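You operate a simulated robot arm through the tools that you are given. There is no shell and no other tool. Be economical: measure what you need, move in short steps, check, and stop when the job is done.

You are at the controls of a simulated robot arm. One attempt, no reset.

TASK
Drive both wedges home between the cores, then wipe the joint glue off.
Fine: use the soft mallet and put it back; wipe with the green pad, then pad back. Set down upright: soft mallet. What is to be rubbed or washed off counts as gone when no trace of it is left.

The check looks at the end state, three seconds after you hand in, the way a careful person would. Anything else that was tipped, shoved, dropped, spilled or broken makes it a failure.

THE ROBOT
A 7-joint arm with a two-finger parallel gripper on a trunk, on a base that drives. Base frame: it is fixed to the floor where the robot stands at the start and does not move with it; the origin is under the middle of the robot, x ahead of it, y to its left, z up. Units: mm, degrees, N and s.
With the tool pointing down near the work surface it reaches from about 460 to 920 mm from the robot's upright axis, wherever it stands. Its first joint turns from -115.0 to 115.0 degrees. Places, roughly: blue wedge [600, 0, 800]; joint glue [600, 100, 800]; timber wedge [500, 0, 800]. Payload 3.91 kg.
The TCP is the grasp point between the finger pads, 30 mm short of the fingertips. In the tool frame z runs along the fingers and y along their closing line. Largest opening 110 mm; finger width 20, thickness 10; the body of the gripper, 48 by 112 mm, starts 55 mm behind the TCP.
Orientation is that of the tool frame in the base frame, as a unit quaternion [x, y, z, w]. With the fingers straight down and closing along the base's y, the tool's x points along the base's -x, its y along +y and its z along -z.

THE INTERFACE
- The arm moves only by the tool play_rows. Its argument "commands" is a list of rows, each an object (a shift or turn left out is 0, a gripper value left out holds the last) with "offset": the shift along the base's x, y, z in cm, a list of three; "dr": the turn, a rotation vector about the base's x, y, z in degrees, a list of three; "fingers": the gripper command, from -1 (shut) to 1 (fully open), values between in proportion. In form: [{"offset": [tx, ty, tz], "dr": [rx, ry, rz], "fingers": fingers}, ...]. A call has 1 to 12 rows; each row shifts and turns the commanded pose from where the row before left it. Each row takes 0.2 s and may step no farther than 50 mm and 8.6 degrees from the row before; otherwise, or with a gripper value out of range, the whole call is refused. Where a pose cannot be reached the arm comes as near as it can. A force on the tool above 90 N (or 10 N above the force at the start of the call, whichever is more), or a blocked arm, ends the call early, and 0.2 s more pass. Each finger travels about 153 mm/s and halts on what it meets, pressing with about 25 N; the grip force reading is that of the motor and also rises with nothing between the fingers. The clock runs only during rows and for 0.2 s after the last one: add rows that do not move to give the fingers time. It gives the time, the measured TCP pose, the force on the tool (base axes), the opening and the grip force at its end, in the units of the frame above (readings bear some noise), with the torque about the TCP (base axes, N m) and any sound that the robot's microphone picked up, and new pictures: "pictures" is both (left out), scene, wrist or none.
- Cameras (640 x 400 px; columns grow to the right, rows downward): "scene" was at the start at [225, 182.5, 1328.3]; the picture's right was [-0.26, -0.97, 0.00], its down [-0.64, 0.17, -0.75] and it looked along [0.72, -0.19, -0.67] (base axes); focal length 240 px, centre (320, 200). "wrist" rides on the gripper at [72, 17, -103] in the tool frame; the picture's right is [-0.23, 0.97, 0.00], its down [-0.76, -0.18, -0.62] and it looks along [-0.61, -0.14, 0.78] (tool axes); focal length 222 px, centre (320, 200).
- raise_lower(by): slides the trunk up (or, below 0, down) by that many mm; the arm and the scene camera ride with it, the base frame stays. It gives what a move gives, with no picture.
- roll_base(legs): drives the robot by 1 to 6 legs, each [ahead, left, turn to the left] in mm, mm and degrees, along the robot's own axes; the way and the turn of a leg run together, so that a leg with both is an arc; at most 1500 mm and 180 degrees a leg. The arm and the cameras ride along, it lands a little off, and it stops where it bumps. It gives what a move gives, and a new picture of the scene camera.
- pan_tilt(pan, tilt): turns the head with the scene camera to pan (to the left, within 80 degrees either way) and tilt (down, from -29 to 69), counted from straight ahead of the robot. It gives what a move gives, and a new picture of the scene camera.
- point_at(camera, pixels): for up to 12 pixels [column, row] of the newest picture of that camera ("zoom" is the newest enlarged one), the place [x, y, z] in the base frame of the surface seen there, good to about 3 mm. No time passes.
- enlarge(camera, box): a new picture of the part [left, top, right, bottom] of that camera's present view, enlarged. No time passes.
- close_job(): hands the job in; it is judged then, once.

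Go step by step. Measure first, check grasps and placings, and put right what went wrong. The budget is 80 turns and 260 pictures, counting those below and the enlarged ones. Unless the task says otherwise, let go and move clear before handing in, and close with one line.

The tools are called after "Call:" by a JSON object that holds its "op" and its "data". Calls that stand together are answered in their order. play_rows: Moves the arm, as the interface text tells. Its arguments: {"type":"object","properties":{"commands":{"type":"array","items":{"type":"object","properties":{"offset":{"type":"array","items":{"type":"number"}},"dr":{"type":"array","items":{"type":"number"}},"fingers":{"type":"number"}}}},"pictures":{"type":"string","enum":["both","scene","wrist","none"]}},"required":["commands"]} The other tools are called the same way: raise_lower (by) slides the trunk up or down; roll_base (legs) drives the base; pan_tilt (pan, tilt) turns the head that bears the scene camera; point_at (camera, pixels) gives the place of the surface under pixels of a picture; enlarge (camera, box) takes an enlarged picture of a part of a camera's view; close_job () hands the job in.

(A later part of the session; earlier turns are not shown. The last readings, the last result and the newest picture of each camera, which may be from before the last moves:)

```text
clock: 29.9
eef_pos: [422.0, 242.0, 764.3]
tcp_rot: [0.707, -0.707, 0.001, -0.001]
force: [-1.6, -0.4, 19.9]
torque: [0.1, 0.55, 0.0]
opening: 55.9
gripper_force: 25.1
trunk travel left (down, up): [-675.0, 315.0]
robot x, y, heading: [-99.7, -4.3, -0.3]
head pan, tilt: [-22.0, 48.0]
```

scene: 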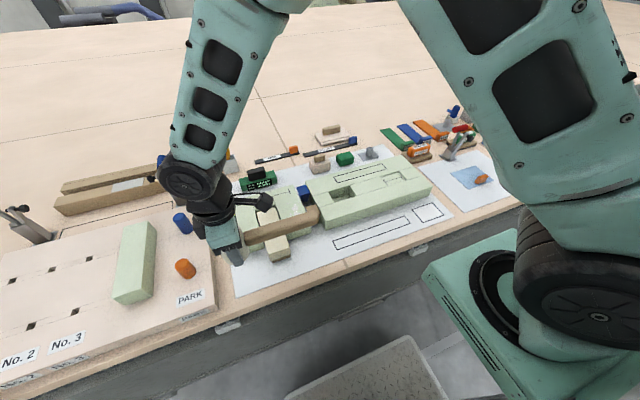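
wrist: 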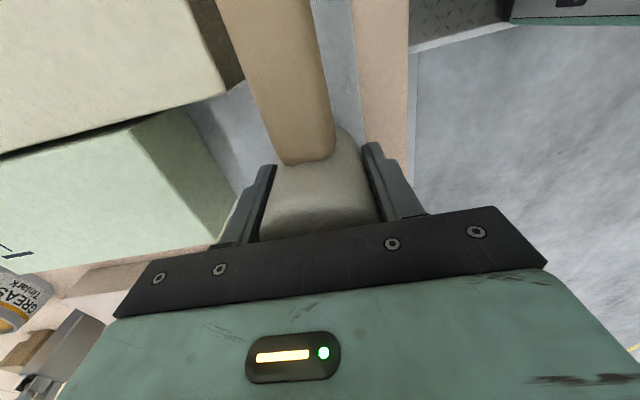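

The mallet is in contact with the bench, with 20 N of upward force. I'll relax slightly, open the fingers and retreat upward.

Call:
{"op": "play_rows", "data": {"commands": [{"offset": [0, 0, 0.1]}, {"fingers": -0.6}, {"fingers": 0.1}, {"fingers": 0.5}, {}, {"offset": [0, 0, 3]}, {"offset": [0, 0, 4.5]}, {"offset": [0, 0, 4.5]}, {"offset": [0, 0, 4.5]}, {}]}}

Call:
{"op": "enlarge", "data": {"camera": "wrist", "box": [220, 0, 400, 180]}}

```text
clock: 32.0
eef_pos: [420.6, 242.1, 931.2]
tcp_rot: [0.707, -0.707, 0.001, 0.0]
force: [0.3, -0.4, -0.1]
torque: [-0.02, 0.0, 0.05]
opening: 82.5
gripper_force: 0.0
trunk travel left (down, up): [-675.0, 315.0]
robot x, y, heading: [-101.3, -0.8, -0.1]
head pan, tilt: [-22.0, 48.0]
```

scene: 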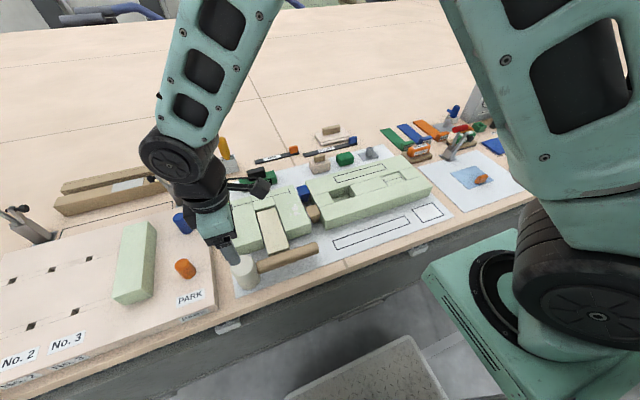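
wrist: 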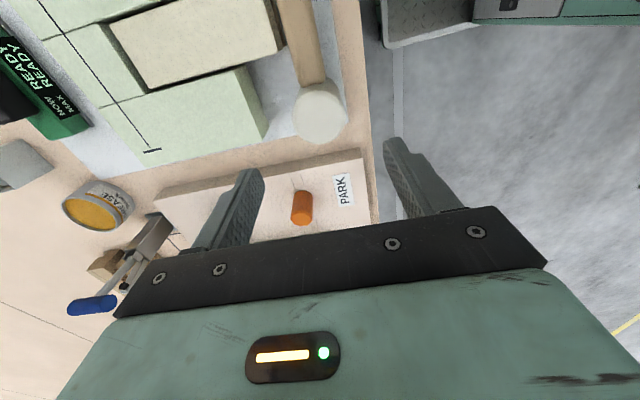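

```text
2.22 times, centred on (310, 90) of wrist
```

zoom: 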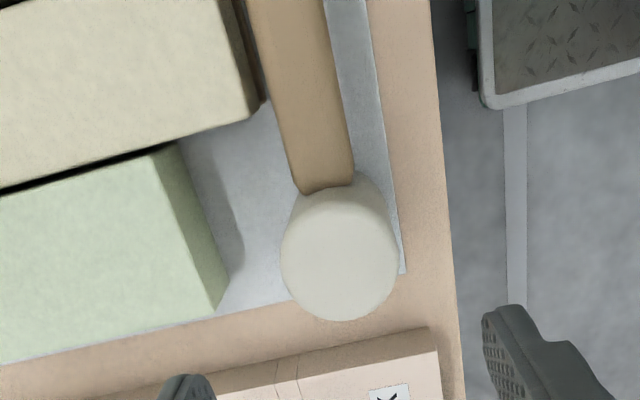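

The mallet stands upright in its original spot. Next I'll go above the green pad near (750,-187).

Call:
{"op": "play_rows", "data": {"commands": [{"offset": [3, -3.9, 0]}, {"offset": [3, -3.9, 0]}, {"offset": [3, -3.9, 0]}, {"offset": [3, -3.9, 0]}, {"offset": [3, -3.9, 0]}, {"offset": [3, -3.9, 0]}, {"offset": [3, -3.9, 0]}, {"offset": [3, -3.9, 0]}, {"offset": [3, -3.9, 0]}, {"offset": [3, -3.9, 0]}, {"offset": [3, -3.9, 0]}, {}]}}

Call:
{"op": "enlarge", "data": {"camera": "wrist", "box": [180, 0, 420, 200]}}

```text
clock: 34.6
eef_pos: [753.0, -188.6, 928.8]
tcp_rot: [0.708, -0.707, 0.0, 0.0]
force: [-0.1, 0.3, -0.2]
torque: [0.0, -0.02, 0.01]
opening: 82.4
gripper_force: 0.1
trunk travel left (down, up): [-675.0, 315.0]
robot x, y, heading: [-98.0, 1.0, -0.1]
head pan, tilt: [-22.0, 48.0]
```

scene: 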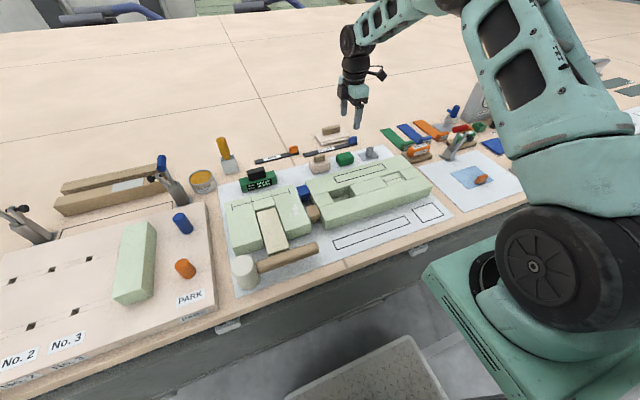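
wrist: 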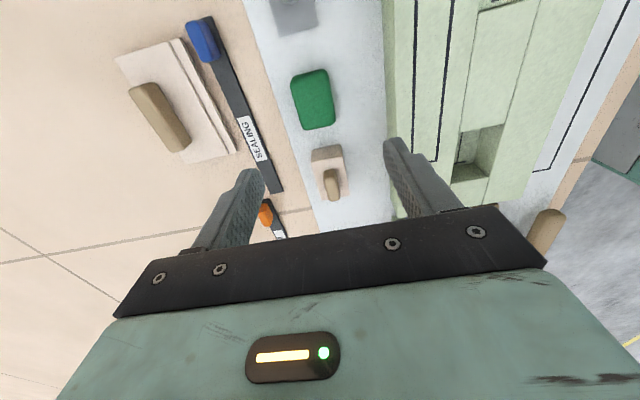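

```text
2.00 times, centred on (300, 100) of wrist
```

zoom: 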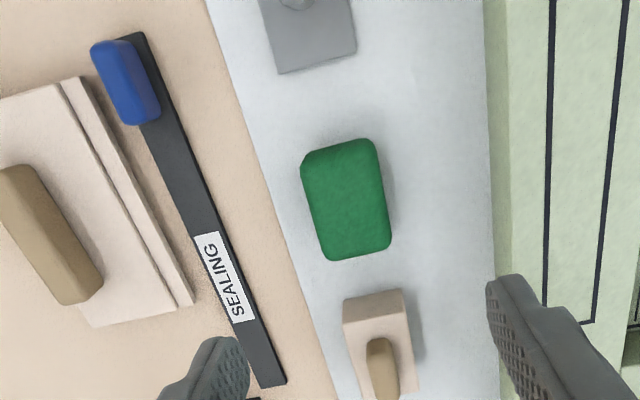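

Call:
{"op": "point_at", "data": {"camera": "zoom", "pixels": [[345, 200], [312, 195], [385, 200], [340, 145], [360, 250], [302, 165], [380, 150], [390, 240], [500, 200], [310, 60], [375, 300]]}}

```text
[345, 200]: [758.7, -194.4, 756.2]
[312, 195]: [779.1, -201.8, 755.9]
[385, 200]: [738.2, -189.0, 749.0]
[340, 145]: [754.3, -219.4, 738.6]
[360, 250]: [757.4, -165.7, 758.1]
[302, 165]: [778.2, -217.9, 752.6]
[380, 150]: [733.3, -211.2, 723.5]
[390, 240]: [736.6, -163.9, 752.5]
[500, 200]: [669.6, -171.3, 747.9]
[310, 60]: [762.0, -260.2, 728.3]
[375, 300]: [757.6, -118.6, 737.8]
```

The pad is centred at about (759,-191), 46 by 58 mm, with its top at 757. I'll go down to TCP z 760 and close on it.

Call:
{"op": "play_rows", "data": {"commands": [{"offset": [0.6, -0.25, -4.5]}, {"offset": [0, 0, -4.5]}, {"offset": [0, 0, -4.5]}, {"offset": [0, 0, -3.4]}, {}, {"fingers": 0.0}, {"fingers": -0.5}, {"fingers": -1}, {}, {}]}}

```text
clock: 36.9
eef_pos: [758.9, -191.0, 762.1]
tcp_rot: [0.707, -0.707, 0.0, 0.0]
force: [0.4, 0.1, -0.1]
torque: [0.01, 0.02, 0.0]
opening: 44.9
gripper_force: 24.8
trunk travel left (down, up): [-675.0, 315.0]
robot x, y, heading: [-102.8, -1.1, 0.1]
head pan, tilt: [-22.0, 48.0]
```

scene: 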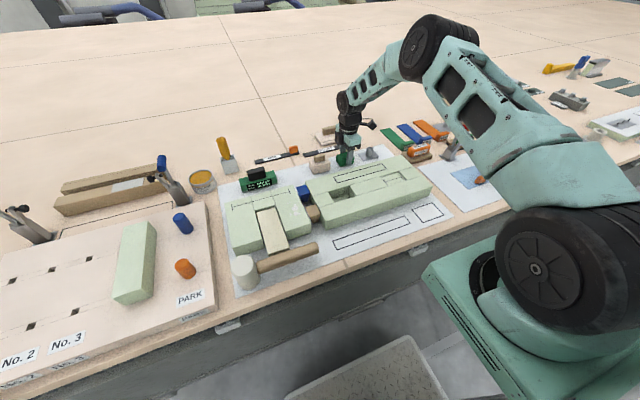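
wrist: 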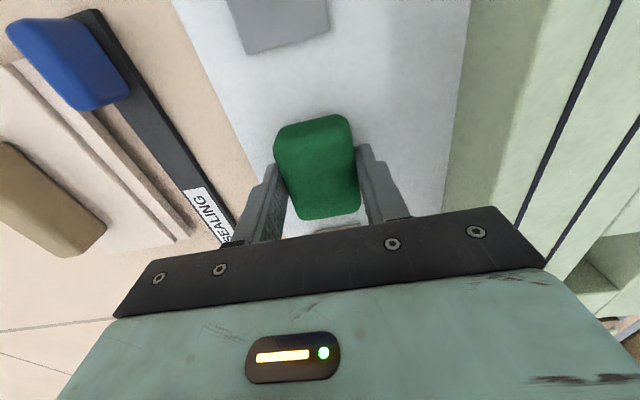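

The pad is gripped at an opening of 44.9. I'll lift it and carry it over the glue, to about (590,76).

Call:
{"op": "play_rows", "data": {"commands": [{"offset": [0, 0, 2]}, {"offset": [0, 0, 4]}, {"offset": [0, 0, 4.5]}, {"offset": [-2.4, 3.8, 0]}, {"offset": [-2.4, 3.8, 0]}, {"offset": [-2.4, 3.8, 0]}, {"offset": [-2.4, 3.8, 0]}, {"offset": [-2.4, 3.8, 0]}, {"offset": [-2.4, 3.8, 0]}, {"offset": [-2.5, 3.8, 0]}, {}]}}

Call:
{"op": "enlarge", "data": {"camera": "scene", "box": [260, 160, 360, 240]}}

```text
clock: 39.2
eef_pos: [592.4, 77.1, 865.0]
tcp_rot: [0.707, -0.707, 0.0, 0.001]
force: [0.2, 0.0, -1.3]
torque: [-0.02, -0.01, 0.0]
opening: 45.0
gripper_force: 25.3
trunk travel left (down, up): [-675.0, 315.0]
robot x, y, heading: [-97.6, -0.1, -0.0]
head pan, tilt: [-22.0, 48.0]
```

scene: 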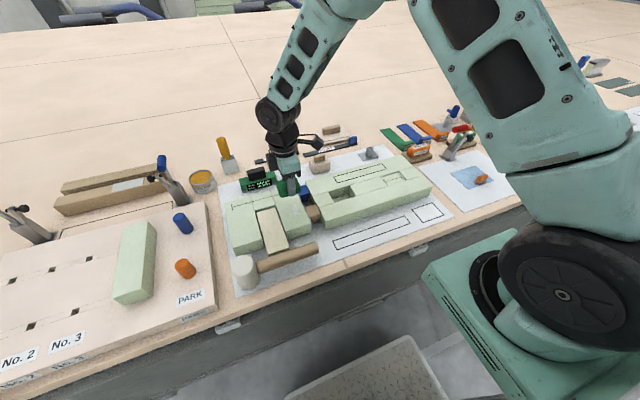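
wrist: 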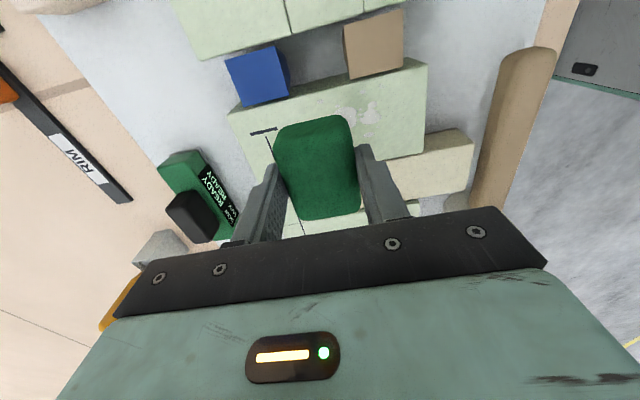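

```text
5.00 times, centred on (310, 200) of scene
```

zoom: 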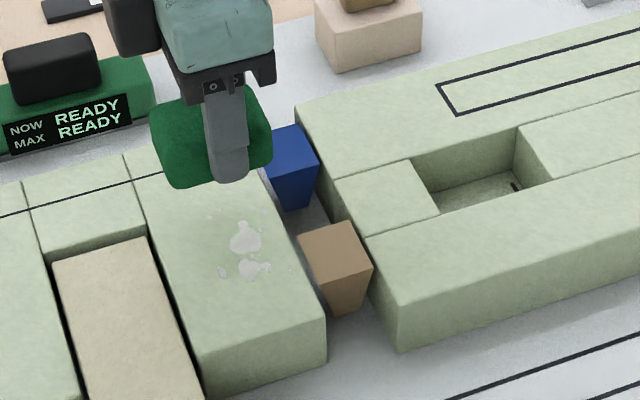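

I'll lower to contact, expected at TCP ≈ 814, and read the force.

Call:
{"op": "play_rows", "data": {"commands": [{"offset": [0, 0, -3]}, {"offset": [0, 0, -1.5]}, {"offset": [0, 0, -0.5]}, {"offset": [0, 0, -0.2]}, {"offset": [0, 0, -0.1]}, {}], "pictures": "none"}}

```text
clock: 40.6
eef_pos: [590.5, 75.6, 813.1]
tcp_rot: [0.708, -0.707, 0.0, -0.001]
force: [-0.5, -0.2, 0.2]
torque: [0.01, -0.04, 0.03]
opening: 44.8
gripper_force: 24.6
trunk travel left (down, up): [-675.0, 315.0]
robot x, y, heading: [-103.5, 2.5, 0.2]
head pan, tilt: [-22.0, 48.0]
```

There is only light contact, so I'll press 2 mm more and wipe along x.

Call:
{"op": "play_rows", "data": {"commands": [{"offset": [0, 0, -0.2]}, {"offset": [-1.5, 0, 0]}, {"offset": [-1.5, 0, 0]}, {"offset": [-1.5, 0, 0]}, {"offset": [-1.5, 0, 0]}, {"offset": [1.5, 0, 0]}, {"offset": [1.5, 0, 0]}, {"offset": [1.5, 0, 0]}, {"offset": [1.5, 0, 0]}], "pictures": "both"}}

Call:
{"op": "enlarge", "data": {"camera": "scene", "box": [260, 160, 360, 240]}}

```text
clock: 42.6
eef_pos: [590.2, 74.8, 811.1]
tcp_rot: [-0.706, 0.708, 0.0, 0.001]
force: [-10.2, -1.1, 24.7]
torque: [-0.11, 0.46, -0.05]
opening: 44.8
gripper_force: 24.8
trunk travel left (down, up): [-675.0, 315.0]
robot x, y, heading: [-100.9, -2.3, -0.2]
head pan, tilt: [-22.0, 48.0]
```

scene: 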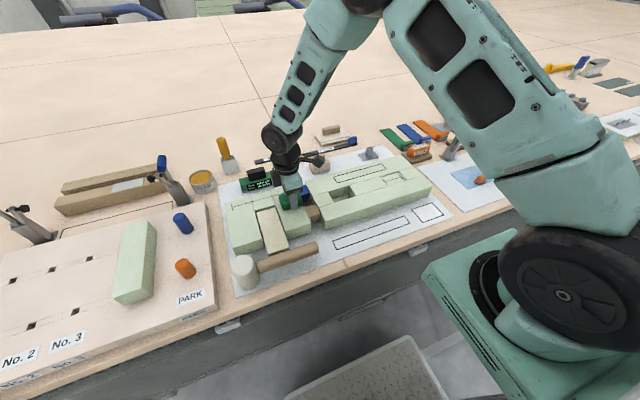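
wrist: 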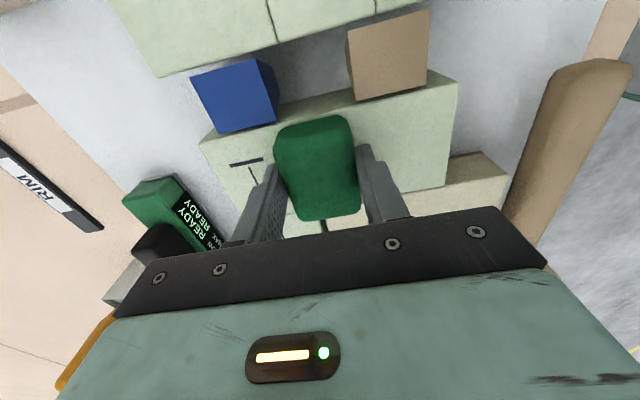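

```text
5.00 times, centred on (310, 200) of scene
```

zoom: 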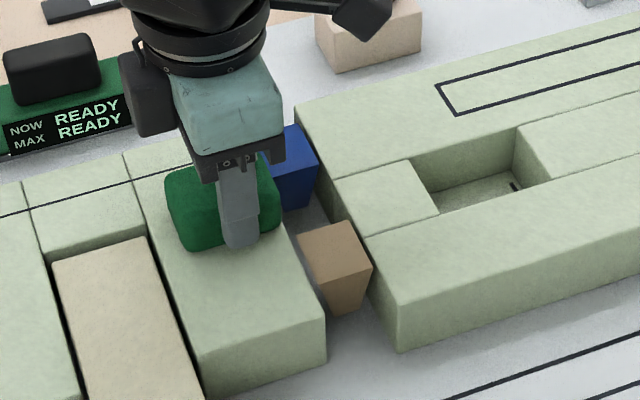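

The visible glue is already gone. I'll make one lighter pass nearer the edge and one farther in, then lift to inspect.

Call:
{"op": "play_rows", "data": {"commands": [{"offset": [0, -0.5, 0.1]}, {"offset": [1.5, 0, 0]}, {"offset": [-1.5, 0, 0]}, {"offset": [-2, 0, 0]}, {"offset": [-2, 0, 0]}, {"offset": [-2, 0, 0]}, {"offset": [0, 1.3, 0]}, {"offset": [2, 0, 0]}, {"offset": [2, 0, 0]}, {"offset": [2, 0, 0]}], "pictures": "none"}}

Call:
{"op": "play_rows", "data": {"commands": [{"offset": [0, 0, 3]}, {"offset": [0, 0, 5]}, {"offset": [0, 0, 1.4]}, {"offset": [2.5, -3.9, 0]}, {"offset": [2.4, -3.8, 0]}, {"offset": [2.4, -3.8, 0]}, {"offset": [2.4, -3.8, 0]}, {"offset": [2.4, -3.8, 0]}, {"offset": [2.4, -3.8, 0]}, {"offset": [2.4, -3.8, 0]}, {}], "pictures": "both"}}

Call:
{"op": "enlarge", "data": {"camera": "scene", "box": [270, 170, 350, 240]}}

Call:
{"op": "enlarge", "data": {"camera": "scene", "box": [320, 130, 400, 200]}}

```text
clock: 44.9
eef_pos: [579.6, 82.9, 810.7]
tcp_rot: [-0.707, 0.707, 0.004, -0.007]
force: [-49.4, 11.0, 35.4]
torque: [-0.27, 1.46, -1.12]
opening: 43.5
gripper_force: 25.0
trunk travel left (down, up): [-675.0, 315.0]
robot x, y, heading: [-100.6, -0.8, -0.1]
head pan, tilt: [-22.0, 48.0]
```

```text
clock: 47.2
eef_pos: [759.7, -181.8, 906.1]
tcp_rot: [-0.707, 0.708, 0.0, 0.0]
force: [-1.2, 0.1, -0.2]
torque: [-0.01, 0.02, 0.0]
opening: 0.0
gripper_force: 25.4
trunk travel left (down, up): [-675.0, 315.0]
robot x, y, heading: [-101.4, -1.2, -0.1]
head pan, tilt: [-22.0, 48.0]
```

scene: 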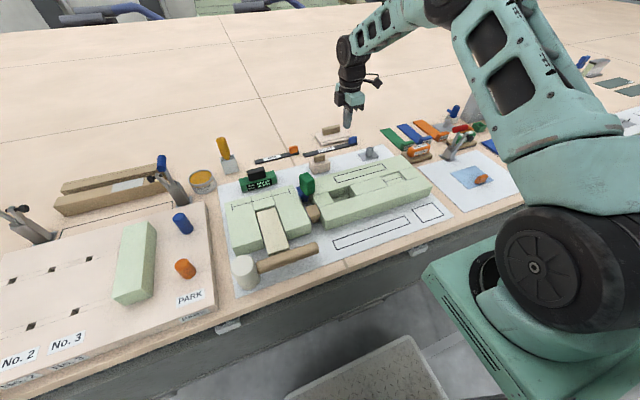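
wrist: 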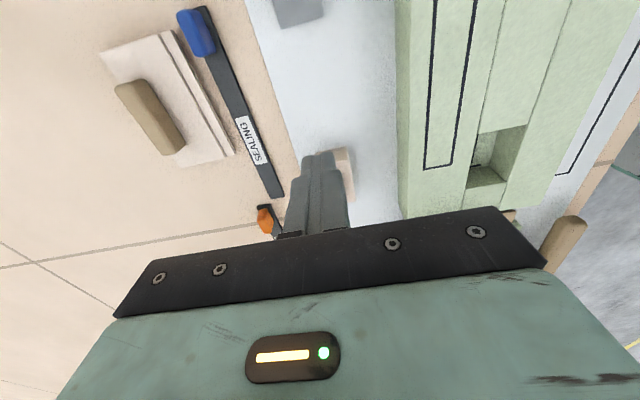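

```text
5.71 times, centred on (310, 205) of scene
```

zoom: 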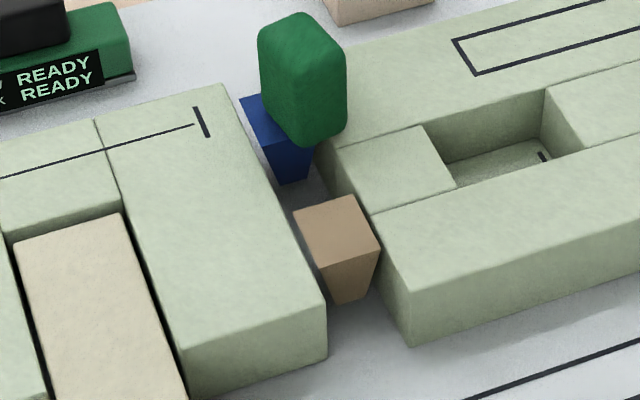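

```text
5.71 times, centred on (360, 165) of scene
```

zoom: 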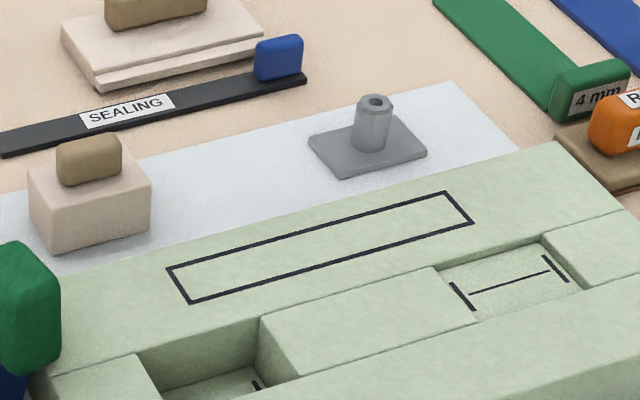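

Something went wrong. A lateral force of 49 N dragged the pad loose, and it now stands on end by the blue wedge at (307,184). The glue is gone. I'll measure the pad and check that nothing else moved.

Call:
{"op": "enlarge", "data": {"camera": "scene", "box": [285, 160, 335, 210]}}

Call:
{"op": "point_at", "data": {"camera": "scene", "pixels": [[307, 176], [303, 176], [311, 177], [304, 185], [311, 185], [308, 193], [303, 190], [312, 208], [302, 200], [330, 200], [299, 191], [345, 165]]}}

```text
8.00 times, centred on (310, 185) of scene
```

zoom: 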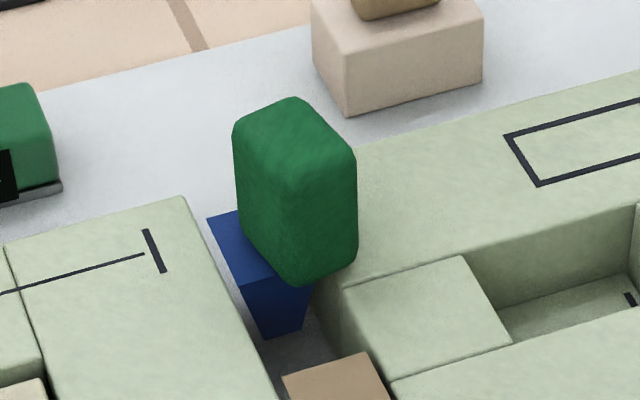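

```text
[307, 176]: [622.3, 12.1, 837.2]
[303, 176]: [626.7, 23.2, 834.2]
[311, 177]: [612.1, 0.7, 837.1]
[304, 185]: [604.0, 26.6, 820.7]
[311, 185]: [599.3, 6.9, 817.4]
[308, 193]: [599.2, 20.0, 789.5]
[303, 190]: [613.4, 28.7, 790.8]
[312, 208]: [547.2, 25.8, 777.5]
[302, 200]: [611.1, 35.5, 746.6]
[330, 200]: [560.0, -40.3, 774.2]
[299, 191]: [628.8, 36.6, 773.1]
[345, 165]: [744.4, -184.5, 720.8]
```

I'll move to view the pad from above with the wrist camera, with the fingers open.

Call:
{"op": "play_rows", "data": {"commands": [{"offset": [0, 0, 4.5], "fingers": 0.9}, {"offset": [-4, 3, 0]}, {"offset": [-4, 3, 0]}, {"offset": [-4, 3, 0]}, {"offset": [-2, 2, 0]}, {}]}}

Call:
{"op": "enlarge", "data": {"camera": "wrist", "box": [220, 80, 420, 240]}}

```text
clock: 48.6
eef_pos: [619.7, -72.6, 950.9]
tcp_rot: [-0.707, 0.707, 0.0, 0.0]
force: [0.7, 0.4, -0.9]
torque: [-0.01, 0.0, 0.04]
opening: 104.5
gripper_force: 0.0
trunk travel left (down, up): [-675.0, 315.0]
robot x, y, heading: [-102.6, 3.2, -0.2]
head pan, tilt: [-22.0, 48.0]
```

scene: 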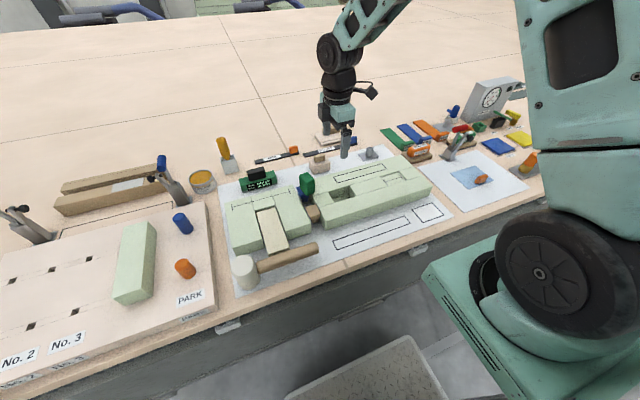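
wrist: 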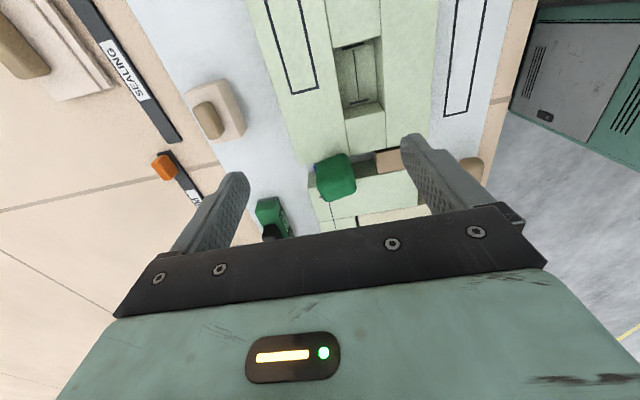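

```text
2.50 times, centred on (320, 160) of wrist
```

zoom: 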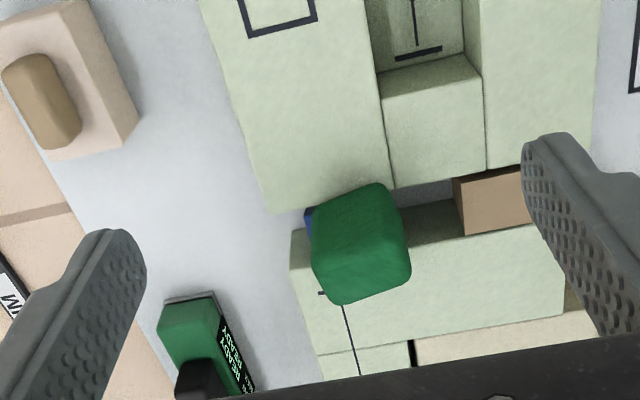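

Call:
{"op": "point_at", "data": {"camera": "zoom", "pixels": [[360, 245], [322, 225], [380, 190], [405, 280], [335, 295], [320, 265], [395, 235], [355, 205], [370, 280], [345, 265], [380, 260], [340, 230]]}}

Call:
{"op": "point_at", "data": {"camera": "scene", "pixels": [[307, 174], [301, 178], [305, 180], [313, 180], [309, 178]]}}

```text
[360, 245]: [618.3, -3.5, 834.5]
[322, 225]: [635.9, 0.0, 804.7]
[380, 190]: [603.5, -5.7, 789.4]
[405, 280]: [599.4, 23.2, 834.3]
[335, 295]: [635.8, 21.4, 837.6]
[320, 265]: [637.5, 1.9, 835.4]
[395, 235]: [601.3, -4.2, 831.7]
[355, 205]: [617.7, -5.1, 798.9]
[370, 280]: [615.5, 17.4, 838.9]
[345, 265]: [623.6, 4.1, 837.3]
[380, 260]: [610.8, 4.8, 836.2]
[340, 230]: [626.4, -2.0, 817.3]
```

```text
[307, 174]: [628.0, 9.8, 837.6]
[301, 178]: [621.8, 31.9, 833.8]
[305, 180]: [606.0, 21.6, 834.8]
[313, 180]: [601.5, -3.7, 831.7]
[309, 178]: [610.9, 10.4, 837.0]
```

The pad stands axis-aligned with its top at z 837, x 598–638 and y −5 to 32. I'll grip it in that pose with TCP z 820, so the fingertips stay above the cores.

Call:
{"op": "play_rows", "data": {"commands": [{"offset": [-0.2, 4.3, 0]}, {"offset": [0, 4.2, 0]}, {"offset": [0, 0, -4.5]}, {"offset": [0, 0, -4.5]}, {"offset": [0, 0, -3.8]}, {}], "pictures": "both"}}

Call:
{"op": "enlarge", "data": {"camera": "scene", "box": [280, 150, 340, 210]}}

```text
clock: 50.0
eef_pos: [617.3, 12.0, 822.1]
tcp_rot: [0.708, -0.707, 0.0, 0.0]
force: [-0.8, -0.5, -0.6]
torque: [-0.01, 0.01, -0.02]
opening: 104.6
gripper_force: 0.1
trunk travel left (down, up): [-675.0, 315.0]
robot x, y, heading: [-101.5, 0.7, 0.1]
head pan, tilt: [-22.0, 48.0]
```

scene: 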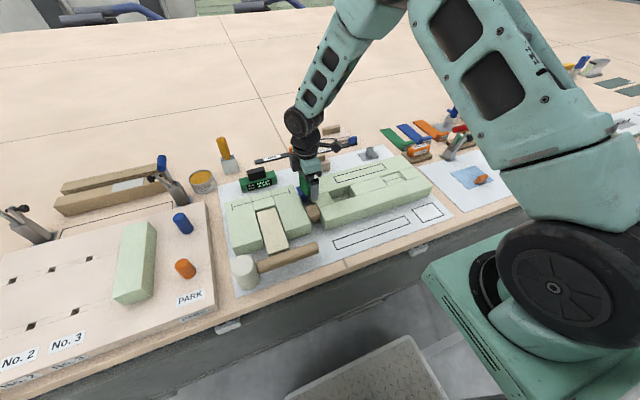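
wrist: 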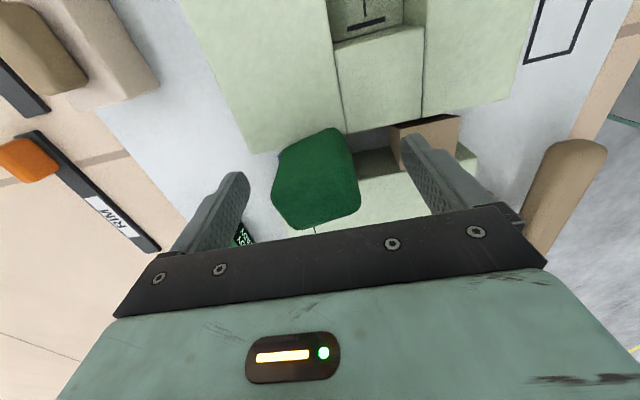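

```text
6.67 times, centred on (310, 180) of scene
```

zoom: 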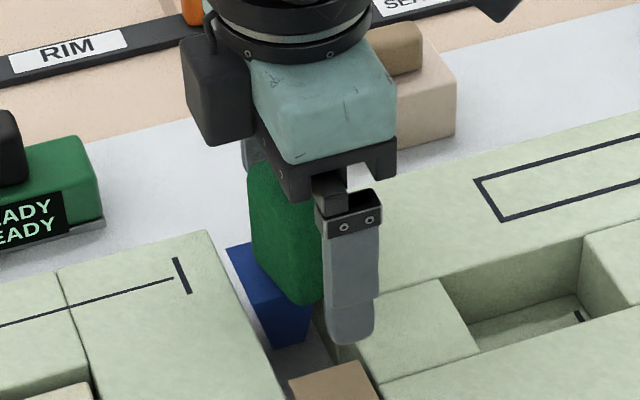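

The fingers straddle the pad. I'll close slowly and lift.

Call:
{"op": "play_rows", "data": {"commands": [{"fingers": 0.5}, {"fingers": 0.2}, {"fingers": 0.0}, {"fingers": -0.2}, {"fingers": -0.6}, {"fingers": -1}, {}, {"offset": [0, 0, 1]}, {"offset": [0, 0, 3]}, {"offset": [0, 0, 4]}, {"offset": [0, 0, 4]}]}}

Call:
{"op": "enlarge", "data": {"camera": "scene", "box": [270, 130, 360, 220]}}

```text
clock: 52.5
eef_pos: [618.5, 12.8, 945.2]
tcp_rot: [0.707, -0.707, -0.001, 0.001]
force: [-0.3, 0.2, -0.9]
torque: [-0.01, 0.0, 0.0]
opening: 48.0
gripper_force: 25.0
trunk travel left (down, up): [-675.0, 315.0]
robot x, y, heading: [-99.0, -1.3, -0.2]
head pan, tilt: [-22.0, 48.0]
```

scene: 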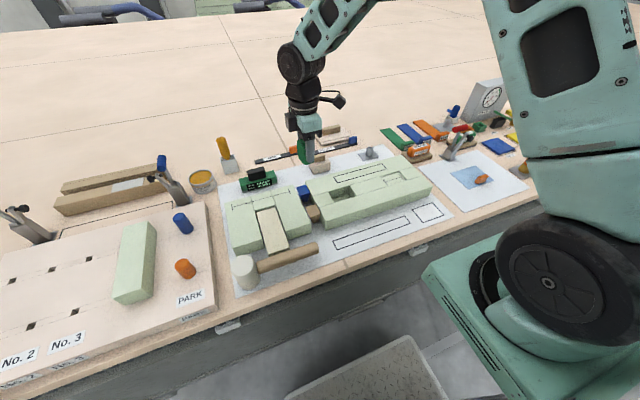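
wrist: 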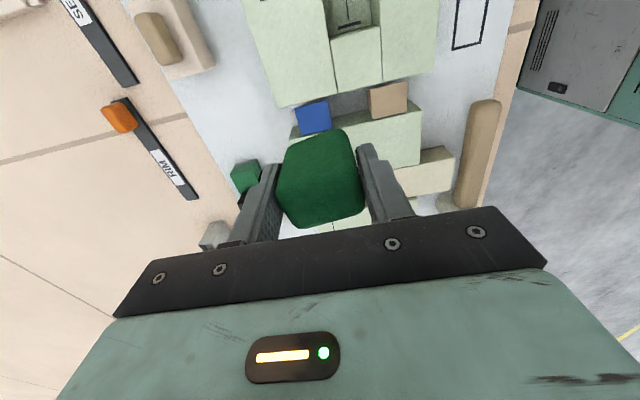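

```text
4.44 times, centred on (315, 175) of scene
```

zoom: 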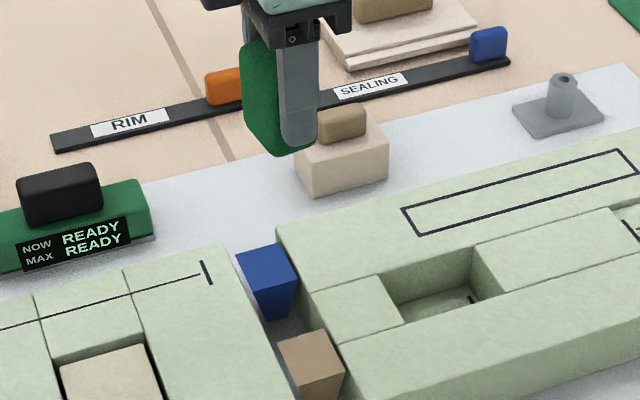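

The pad is held securely. I'll check the joint for shifts by comparing with the earlier view of the same box.

Call:
{"op": "enlarge", "data": {"camera": "scene", "box": [275, 170, 345, 230]}}

Call:
{"op": "enlarge", "data": {"camera": "scene", "box": [200, 150, 340, 300]}}

```text
6.67 times, centred on (310, 200) of scene
```

zoom: 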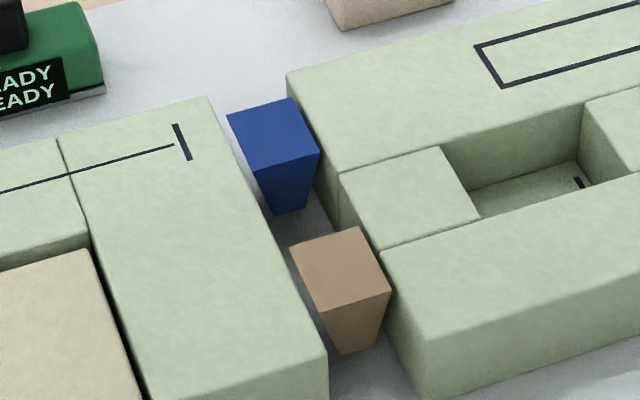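

```text
2.67 times, centred on (270, 225) of scene
```

zoom: 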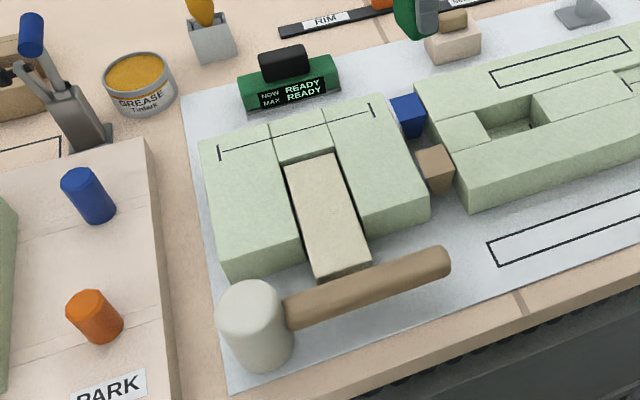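

The joint is unchanged pixel for pixel, the wedges are flush and the glue is clean. I'll carry the pad toward its place while tilting it 50° with its top toward +y, so it falls flat onto its original bottom when released.

Call:
{"op": "play_rows", "data": {"commands": [{"offset": [2.35, -3.5, 0], "dr": [-8.4, 0, 0]}, {"offset": [2.35, -3.5, 0], "dr": [-8.4, 0, 0]}, {"offset": [2.35, -3.5, 0], "dr": [-8.4, 0, 0]}, {"offset": [2.35, -3.5, 0], "dr": [-8.4, 0, 0]}, {"offset": [2.35, -3.5, 0], "dr": [-8.4, 0, 0]}, {"offset": [2.35, -3.5, 0], "dr": [-8.4, 0, 0]}, {}, {"offset": [0, 0, -4]}, {"offset": [0, 0, -4]}, {}]}}

Call:
{"op": "enlarge", "data": {"camera": "scene", "box": [300, 90, 410, 190]}}

```text
clock: 54.6
eef_pos: [758.9, -197.9, 862.6]
tcp_rot: [-0.64, 0.64, -0.301, -0.301]
force: [-0.6, 0.3, -1.0]
torque: [-0.02, 0.0, -0.02]
opening: 47.9
gripper_force: 25.3
trunk travel left (down, up): [-675.0, 315.0]
robot x, y, heading: [-100.2, -0.6, 0.1]
head pan, tilt: [-22.0, 48.0]
```

scene: 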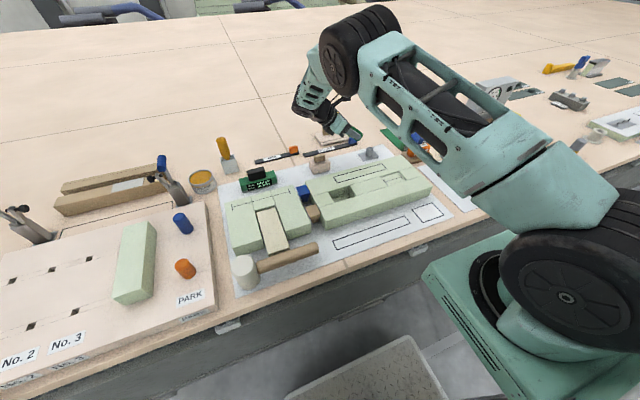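
wrist: 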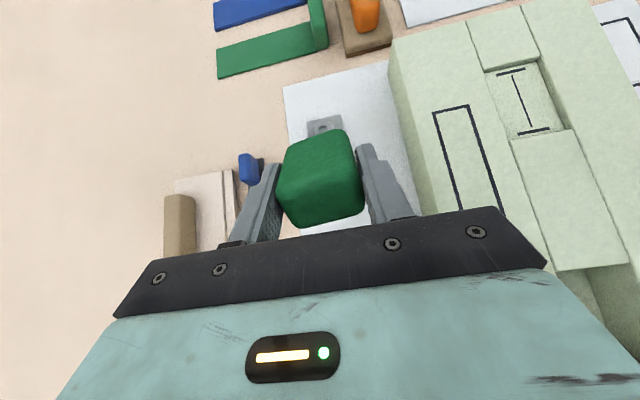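

```text
4.00 times, centred on (355, 140) of scene
```

zoom: 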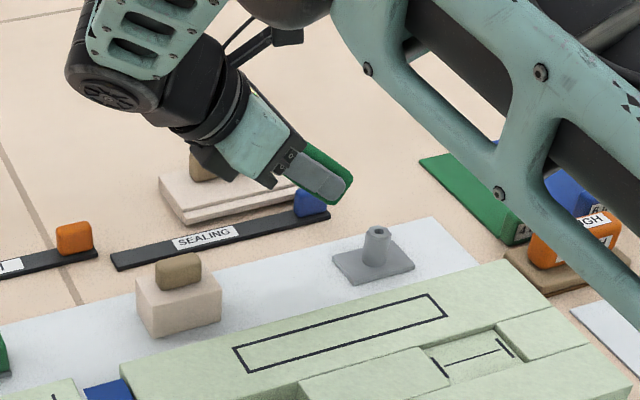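

The tilt works and the pad is held. I'll lower toward contact, expected at TCP ≈ 764.

Call:
{"op": "play_rows", "data": {"commands": [{"offset": [0, 0, -4]}, {"offset": [0, 0, -3]}, {"offset": [0, 0, -1.5]}, {"offset": [0, 0, -0.5]}, {"offset": [0, 0, -0.3]}, {}], "pictures": "scene"}}

Call:
{"op": "enlarge", "data": {"camera": "scene", "box": [300, 110, 400, 200]}}

```text
clock: 56.0
eef_pos: [758.4, -198.2, 771.7]
tcp_rot: [-0.639, 0.64, -0.3, -0.301]
force: [-0.1, 0.4, 0.1]
torque: [0.0, -0.01, -0.03]
opening: 47.3
gripper_force: 24.9
trunk travel left (down, up): [-675.0, 315.0]
robot x, y, heading: [-96.9, -0.0, 0.3]
head pan, tilt: [-22.0, 48.0]
```

scene: 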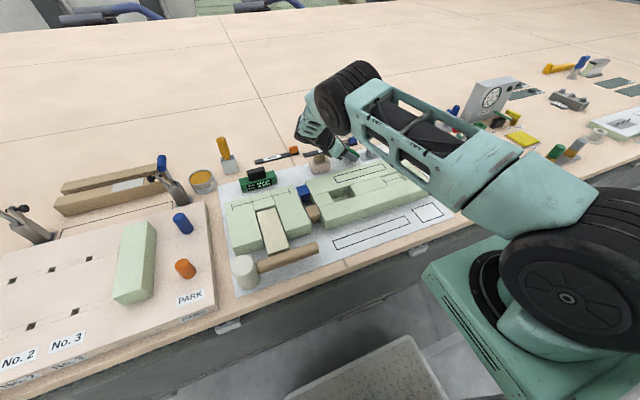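

```text
4.44 times, centred on (350, 155) of scene
```

zoom: 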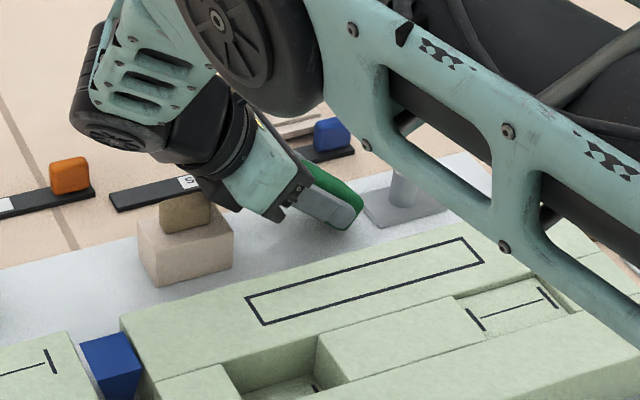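

The forearm is getting low, so I'll check its height and the hand's clearance before going further.

Call:
{"op": "point_at", "data": {"camera": "scene", "pixels": [[410, 165], [430, 180], [385, 150], [360, 125], [320, 140], [345, 157], [352, 150], [340, 150], [330, 147], [450, 200], [500, 230]]}}

Call:
{"op": "enlarge", "data": {"camera": "wrist", "box": [220, 80, 420, 240]}}

```text
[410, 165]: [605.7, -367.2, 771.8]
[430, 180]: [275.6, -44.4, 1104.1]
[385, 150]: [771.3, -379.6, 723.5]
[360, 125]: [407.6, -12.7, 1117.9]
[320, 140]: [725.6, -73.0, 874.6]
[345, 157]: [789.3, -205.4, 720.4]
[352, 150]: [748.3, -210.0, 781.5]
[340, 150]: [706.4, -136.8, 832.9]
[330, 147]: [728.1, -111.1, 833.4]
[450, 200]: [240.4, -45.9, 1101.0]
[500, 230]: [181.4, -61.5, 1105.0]
```

```text
2.50 times, centred on (320, 160) of wrist
```

zoom: 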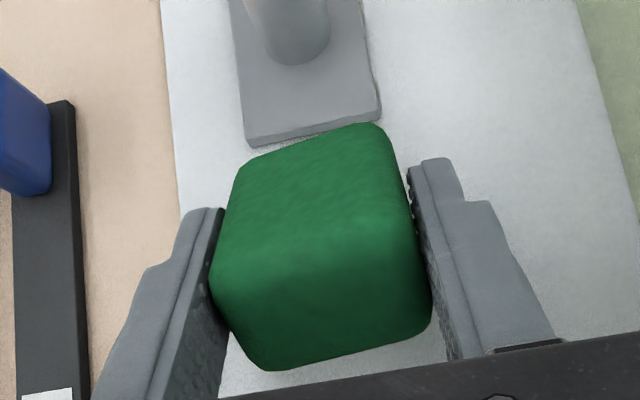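

The forearm is at z ≈ 1100 and well clear, and the pad clears the plate. I'll lower the last few mm.

Call:
{"op": "play_rows", "data": {"commands": [{"offset": [0, 0, -0.3]}, {"offset": [0, 0, -0.2]}, {"offset": [0, 0, -0.2]}, {"offset": [0, 0, -0.2]}], "pictures": "none"}}

```text
clock: 57.0
eef_pos: [758.3, -198.3, 768.4]
tcp_rot: [-0.638, 0.641, -0.305, -0.299]
force: [-5.5, -8.4, 52.2]
torque: [4.65, -0.15, 0.4]
opening: 46.5
gripper_force: 24.8
trunk travel left (down, up): [-675.0, 315.0]
robot x, y, heading: [-99.7, -1.2, -0.1]
head pan, tilt: [-22.0, 48.0]
```

The torque shows contact 90 mm toward +y, so the hand is pressing on the wooden-handled block. I'll back up at once and look.

Call:
{"op": "play_rows", "data": {"commands": [{"offset": [0, 0, 0.9]}, {"offset": [0, 0, 0.6]}], "pictures": "both"}}

Call:
{"op": "enlarge", "data": {"camera": "scene", "box": [290, 120, 370, 190]}}

```text
clock: 57.6
eef_pos: [755.9, -195.3, 774.8]
tcp_rot: [0.642, -0.638, 0.3, 0.301]
force: [0.0, 0.5, -1.4]
torque: [0.04, 0.0, 0.01]
opening: 45.9
gripper_force: 24.9
trunk travel left (down, up): [-675.0, 315.0]
robot x, y, heading: [-99.1, -0.2, -0.2]
head pan, tilt: [-22.0, 48.0]
```

scene: 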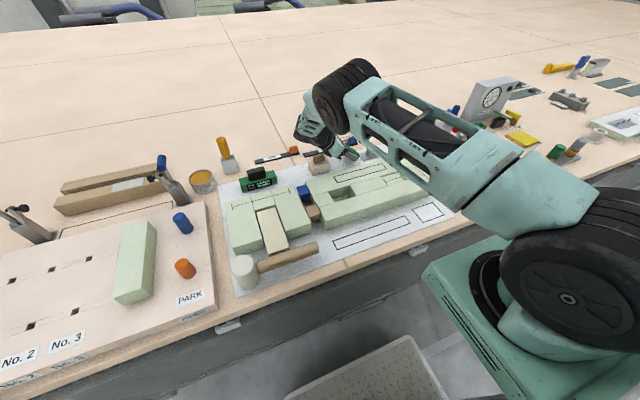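
wrist: 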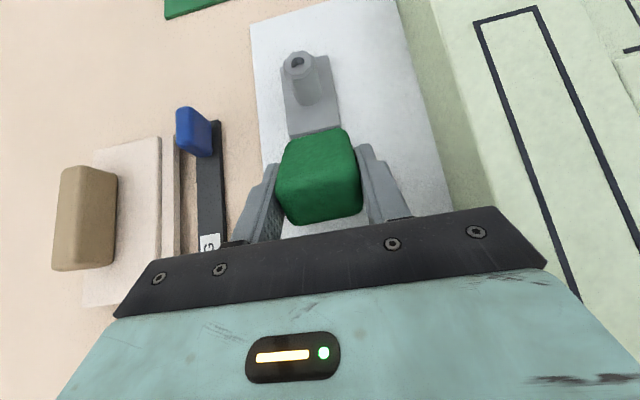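

```text
5.71 times, centred on (330, 155) of scene
```

zoom: 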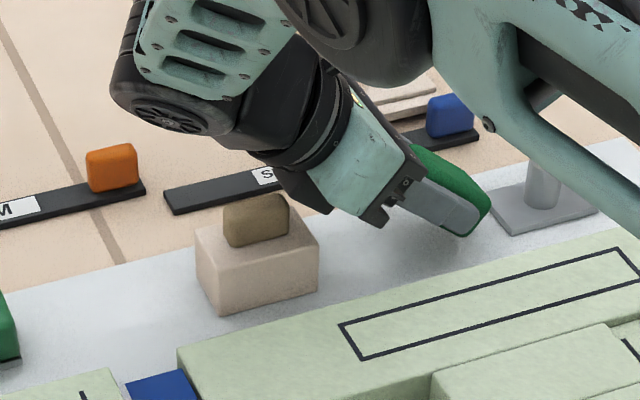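

The block still looks upright. I'll raise, reduce the tilt to about 38° for hand clearance and check the block.

Call:
{"op": "play_rows", "data": {"commands": [{"offset": [0.2, 0, 4]}, {"offset": [0, -0.6, 0], "dr": [6, 0, 0]}, {"offset": [0, -0.5, 0], "dr": [6, 0, 0]}, {}], "pictures": "scene"}}

Call:
{"op": "enlarge", "data": {"camera": "scene", "box": [280, 130, 360, 200]}}

```text
clock: 58.6
eef_pos: [760.4, -207.4, 815.5]
tcp_rot: [-0.668, 0.668, -0.231, -0.232]
force: [-0.6, -0.4, 0.4]
torque: [-0.01, -0.01, 0.01]
opening: 45.6
gripper_force: 25.3
trunk travel left (down, up): [-675.0, 315.0]
robot x, y, heading: [-100.5, -2.2, -0.2]
head pan, tilt: [-22.0, 48.0]
```

scene: 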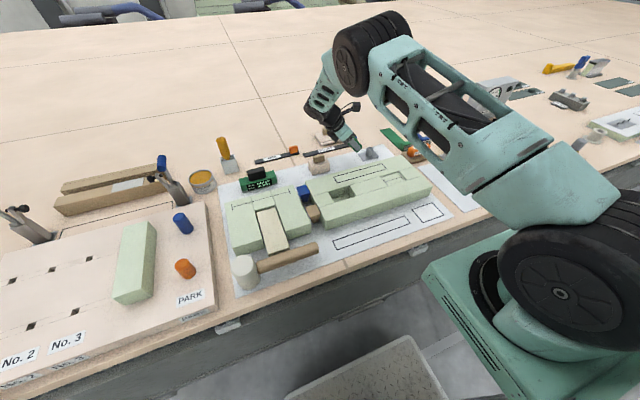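

```text
5.71 times, centred on (320, 165) of scene
```

zoom: 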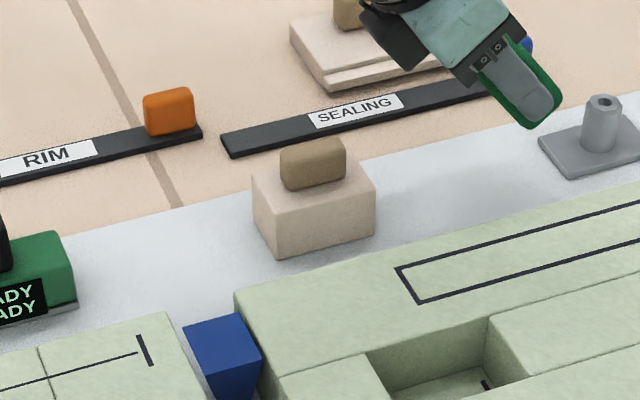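

The block might have shifted slightly. I'll compare using the same zoom box as earlier.

Call:
{"op": "enlarge", "data": {"camera": "scene", "box": [320, 130, 400, 200]}}

Call:
{"op": "enlarge", "data": {"camera": "scene", "box": [270, 130, 360, 220]}}

```text
5.71 times, centred on (360, 165) of scene
```

zoom: 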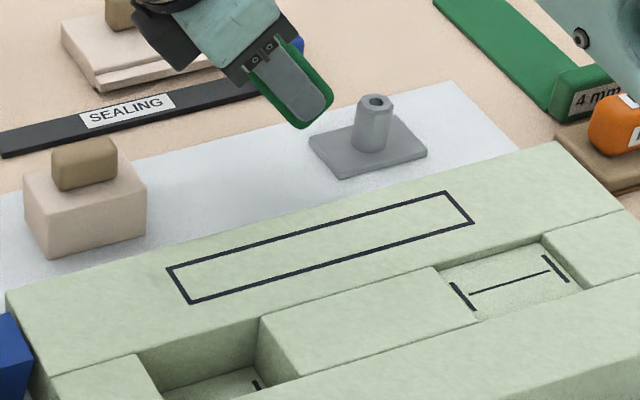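

```text
4.44 times, centred on (315, 175) of scene
```

zoom: 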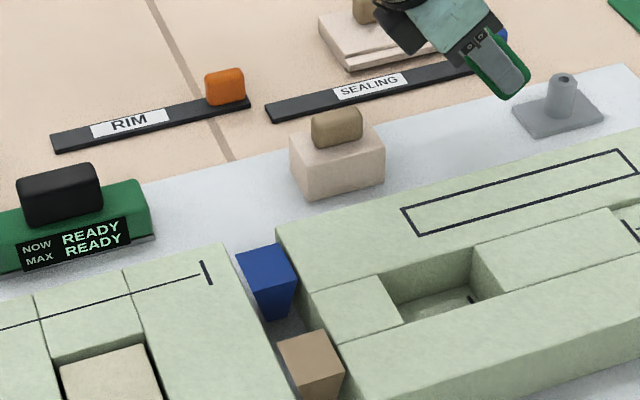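

The block shifted by only about 3 mm, and I'll see to it later. Now I'll lower the pad at 38° tilt.

Call:
{"op": "play_rows", "data": {"commands": [{"offset": [0, 0, -2.5]}, {"offset": [0, 0, -1]}, {"offset": [0, 0, -0.5]}, {"offset": [0, 0, -0.3]}, {}], "pictures": "scene"}}

Call:
{"op": "enlarge", "data": {"camera": "scene", "box": [300, 120, 390, 200]}}

```text
clock: 59.9
eef_pos: [760.5, -208.2, 774.0]
tcp_rot: [-0.668, 0.668, -0.233, -0.233]
force: [0.9, 0.7, -0.2]
torque: [0.0, -0.02, 0.0]
opening: 45.4
gripper_force: 24.8
trunk travel left (down, up): [-675.0, 315.0]
robot x, y, heading: [-101.8, -1.4, 0.2]
head pan, tilt: [-22.0, 48.0]
```

scene: 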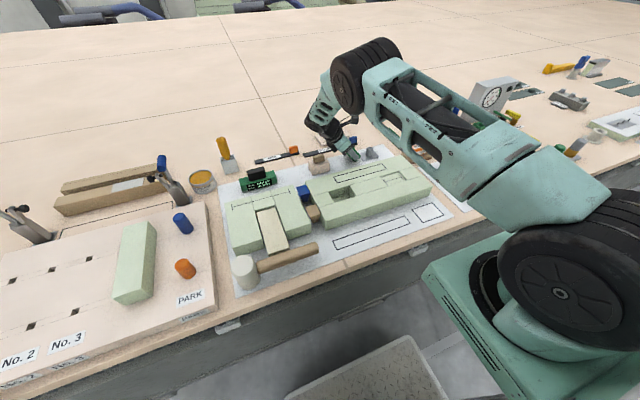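

```text
5.00 times, centred on (345, 160) of scene
```

zoom: 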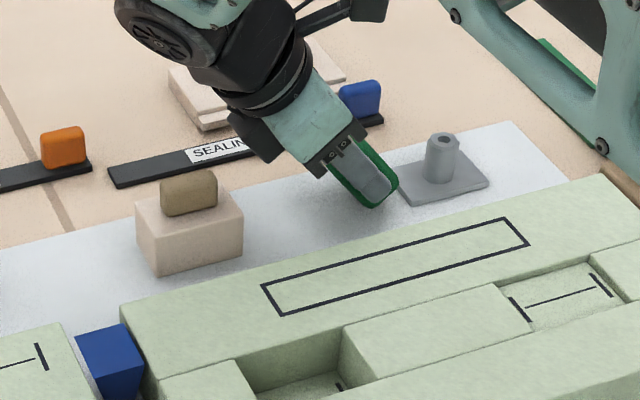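

Call:
{"op": "play_rows", "data": {"commands": [{"offset": [0, 0, -0.3]}, {"offset": [0, 0, -0.2]}, {"offset": [0, 0, -0.2]}, {}], "pictures": "none"}}

```text
clock: 60.9
eef_pos: [760.2, -208.2, 769.5]
tcp_rot: [0.668, -0.667, 0.235, 0.232]
force: [-2.4, 2.2, 29.1]
torque: [-0.35, 0.12, 0.02]
opening: 45.8
gripper_force: 25.1
trunk travel left (down, up): [-675.0, 315.0]
robot x, y, heading: [-98.9, -2.1, -0.1]
head pan, tilt: [-22.0, 48.0]
```

The contact is at the pad's lower edge, y ≈ −220, as intended. I'll open and let it tip flat.

Call:
{"op": "play_rows", "data": {"commands": [{"offset": [0, 0, 0.1]}, {"fingers": -0.1}, {"fingers": 0.6}, {}, {}]}}

Call:
{"op": "enlarge", "data": {"camera": "scene", "box": [300, 120, 390, 200]}}

```text
clock: 62.0
eef_pos: [760.0, -207.1, 766.5]
tcp_rot: [0.668, -0.668, 0.232, 0.233]
force: [-0.5, -0.3, 0.6]
torque: [0.02, -0.02, 0.01]
opening: 88.0
gripper_force: 0.0
trunk travel left (down, up): [-675.0, 315.0]
robot x, y, heading: [-100.2, -1.3, -0.0]
head pan, tilt: [-22.0, 48.0]
```

scene: 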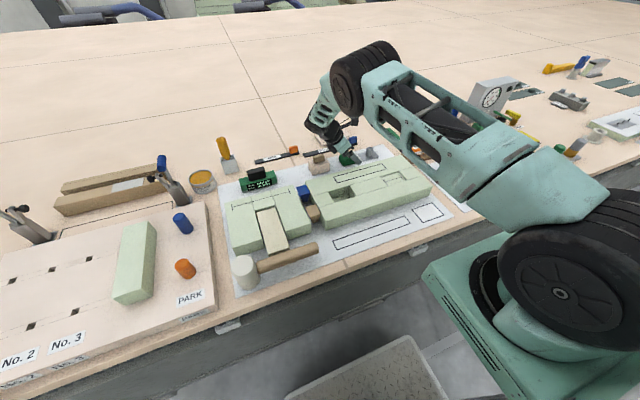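
wrist: 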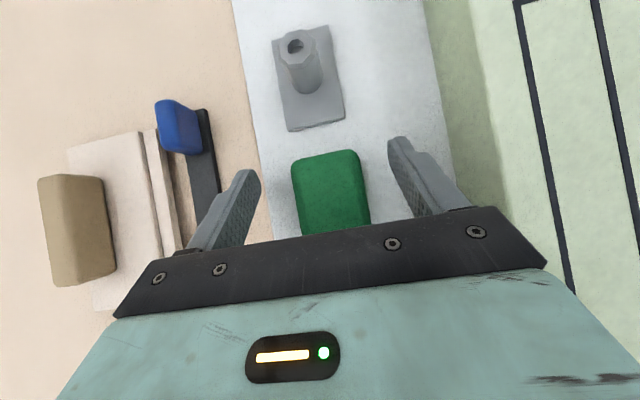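

```text
5.00 times, centred on (345, 160) of scene
```

zoom: 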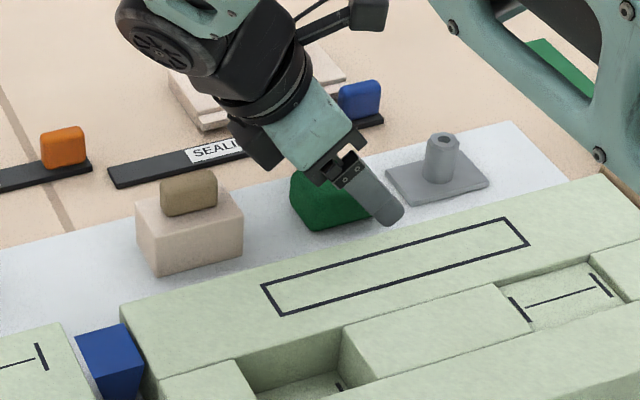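

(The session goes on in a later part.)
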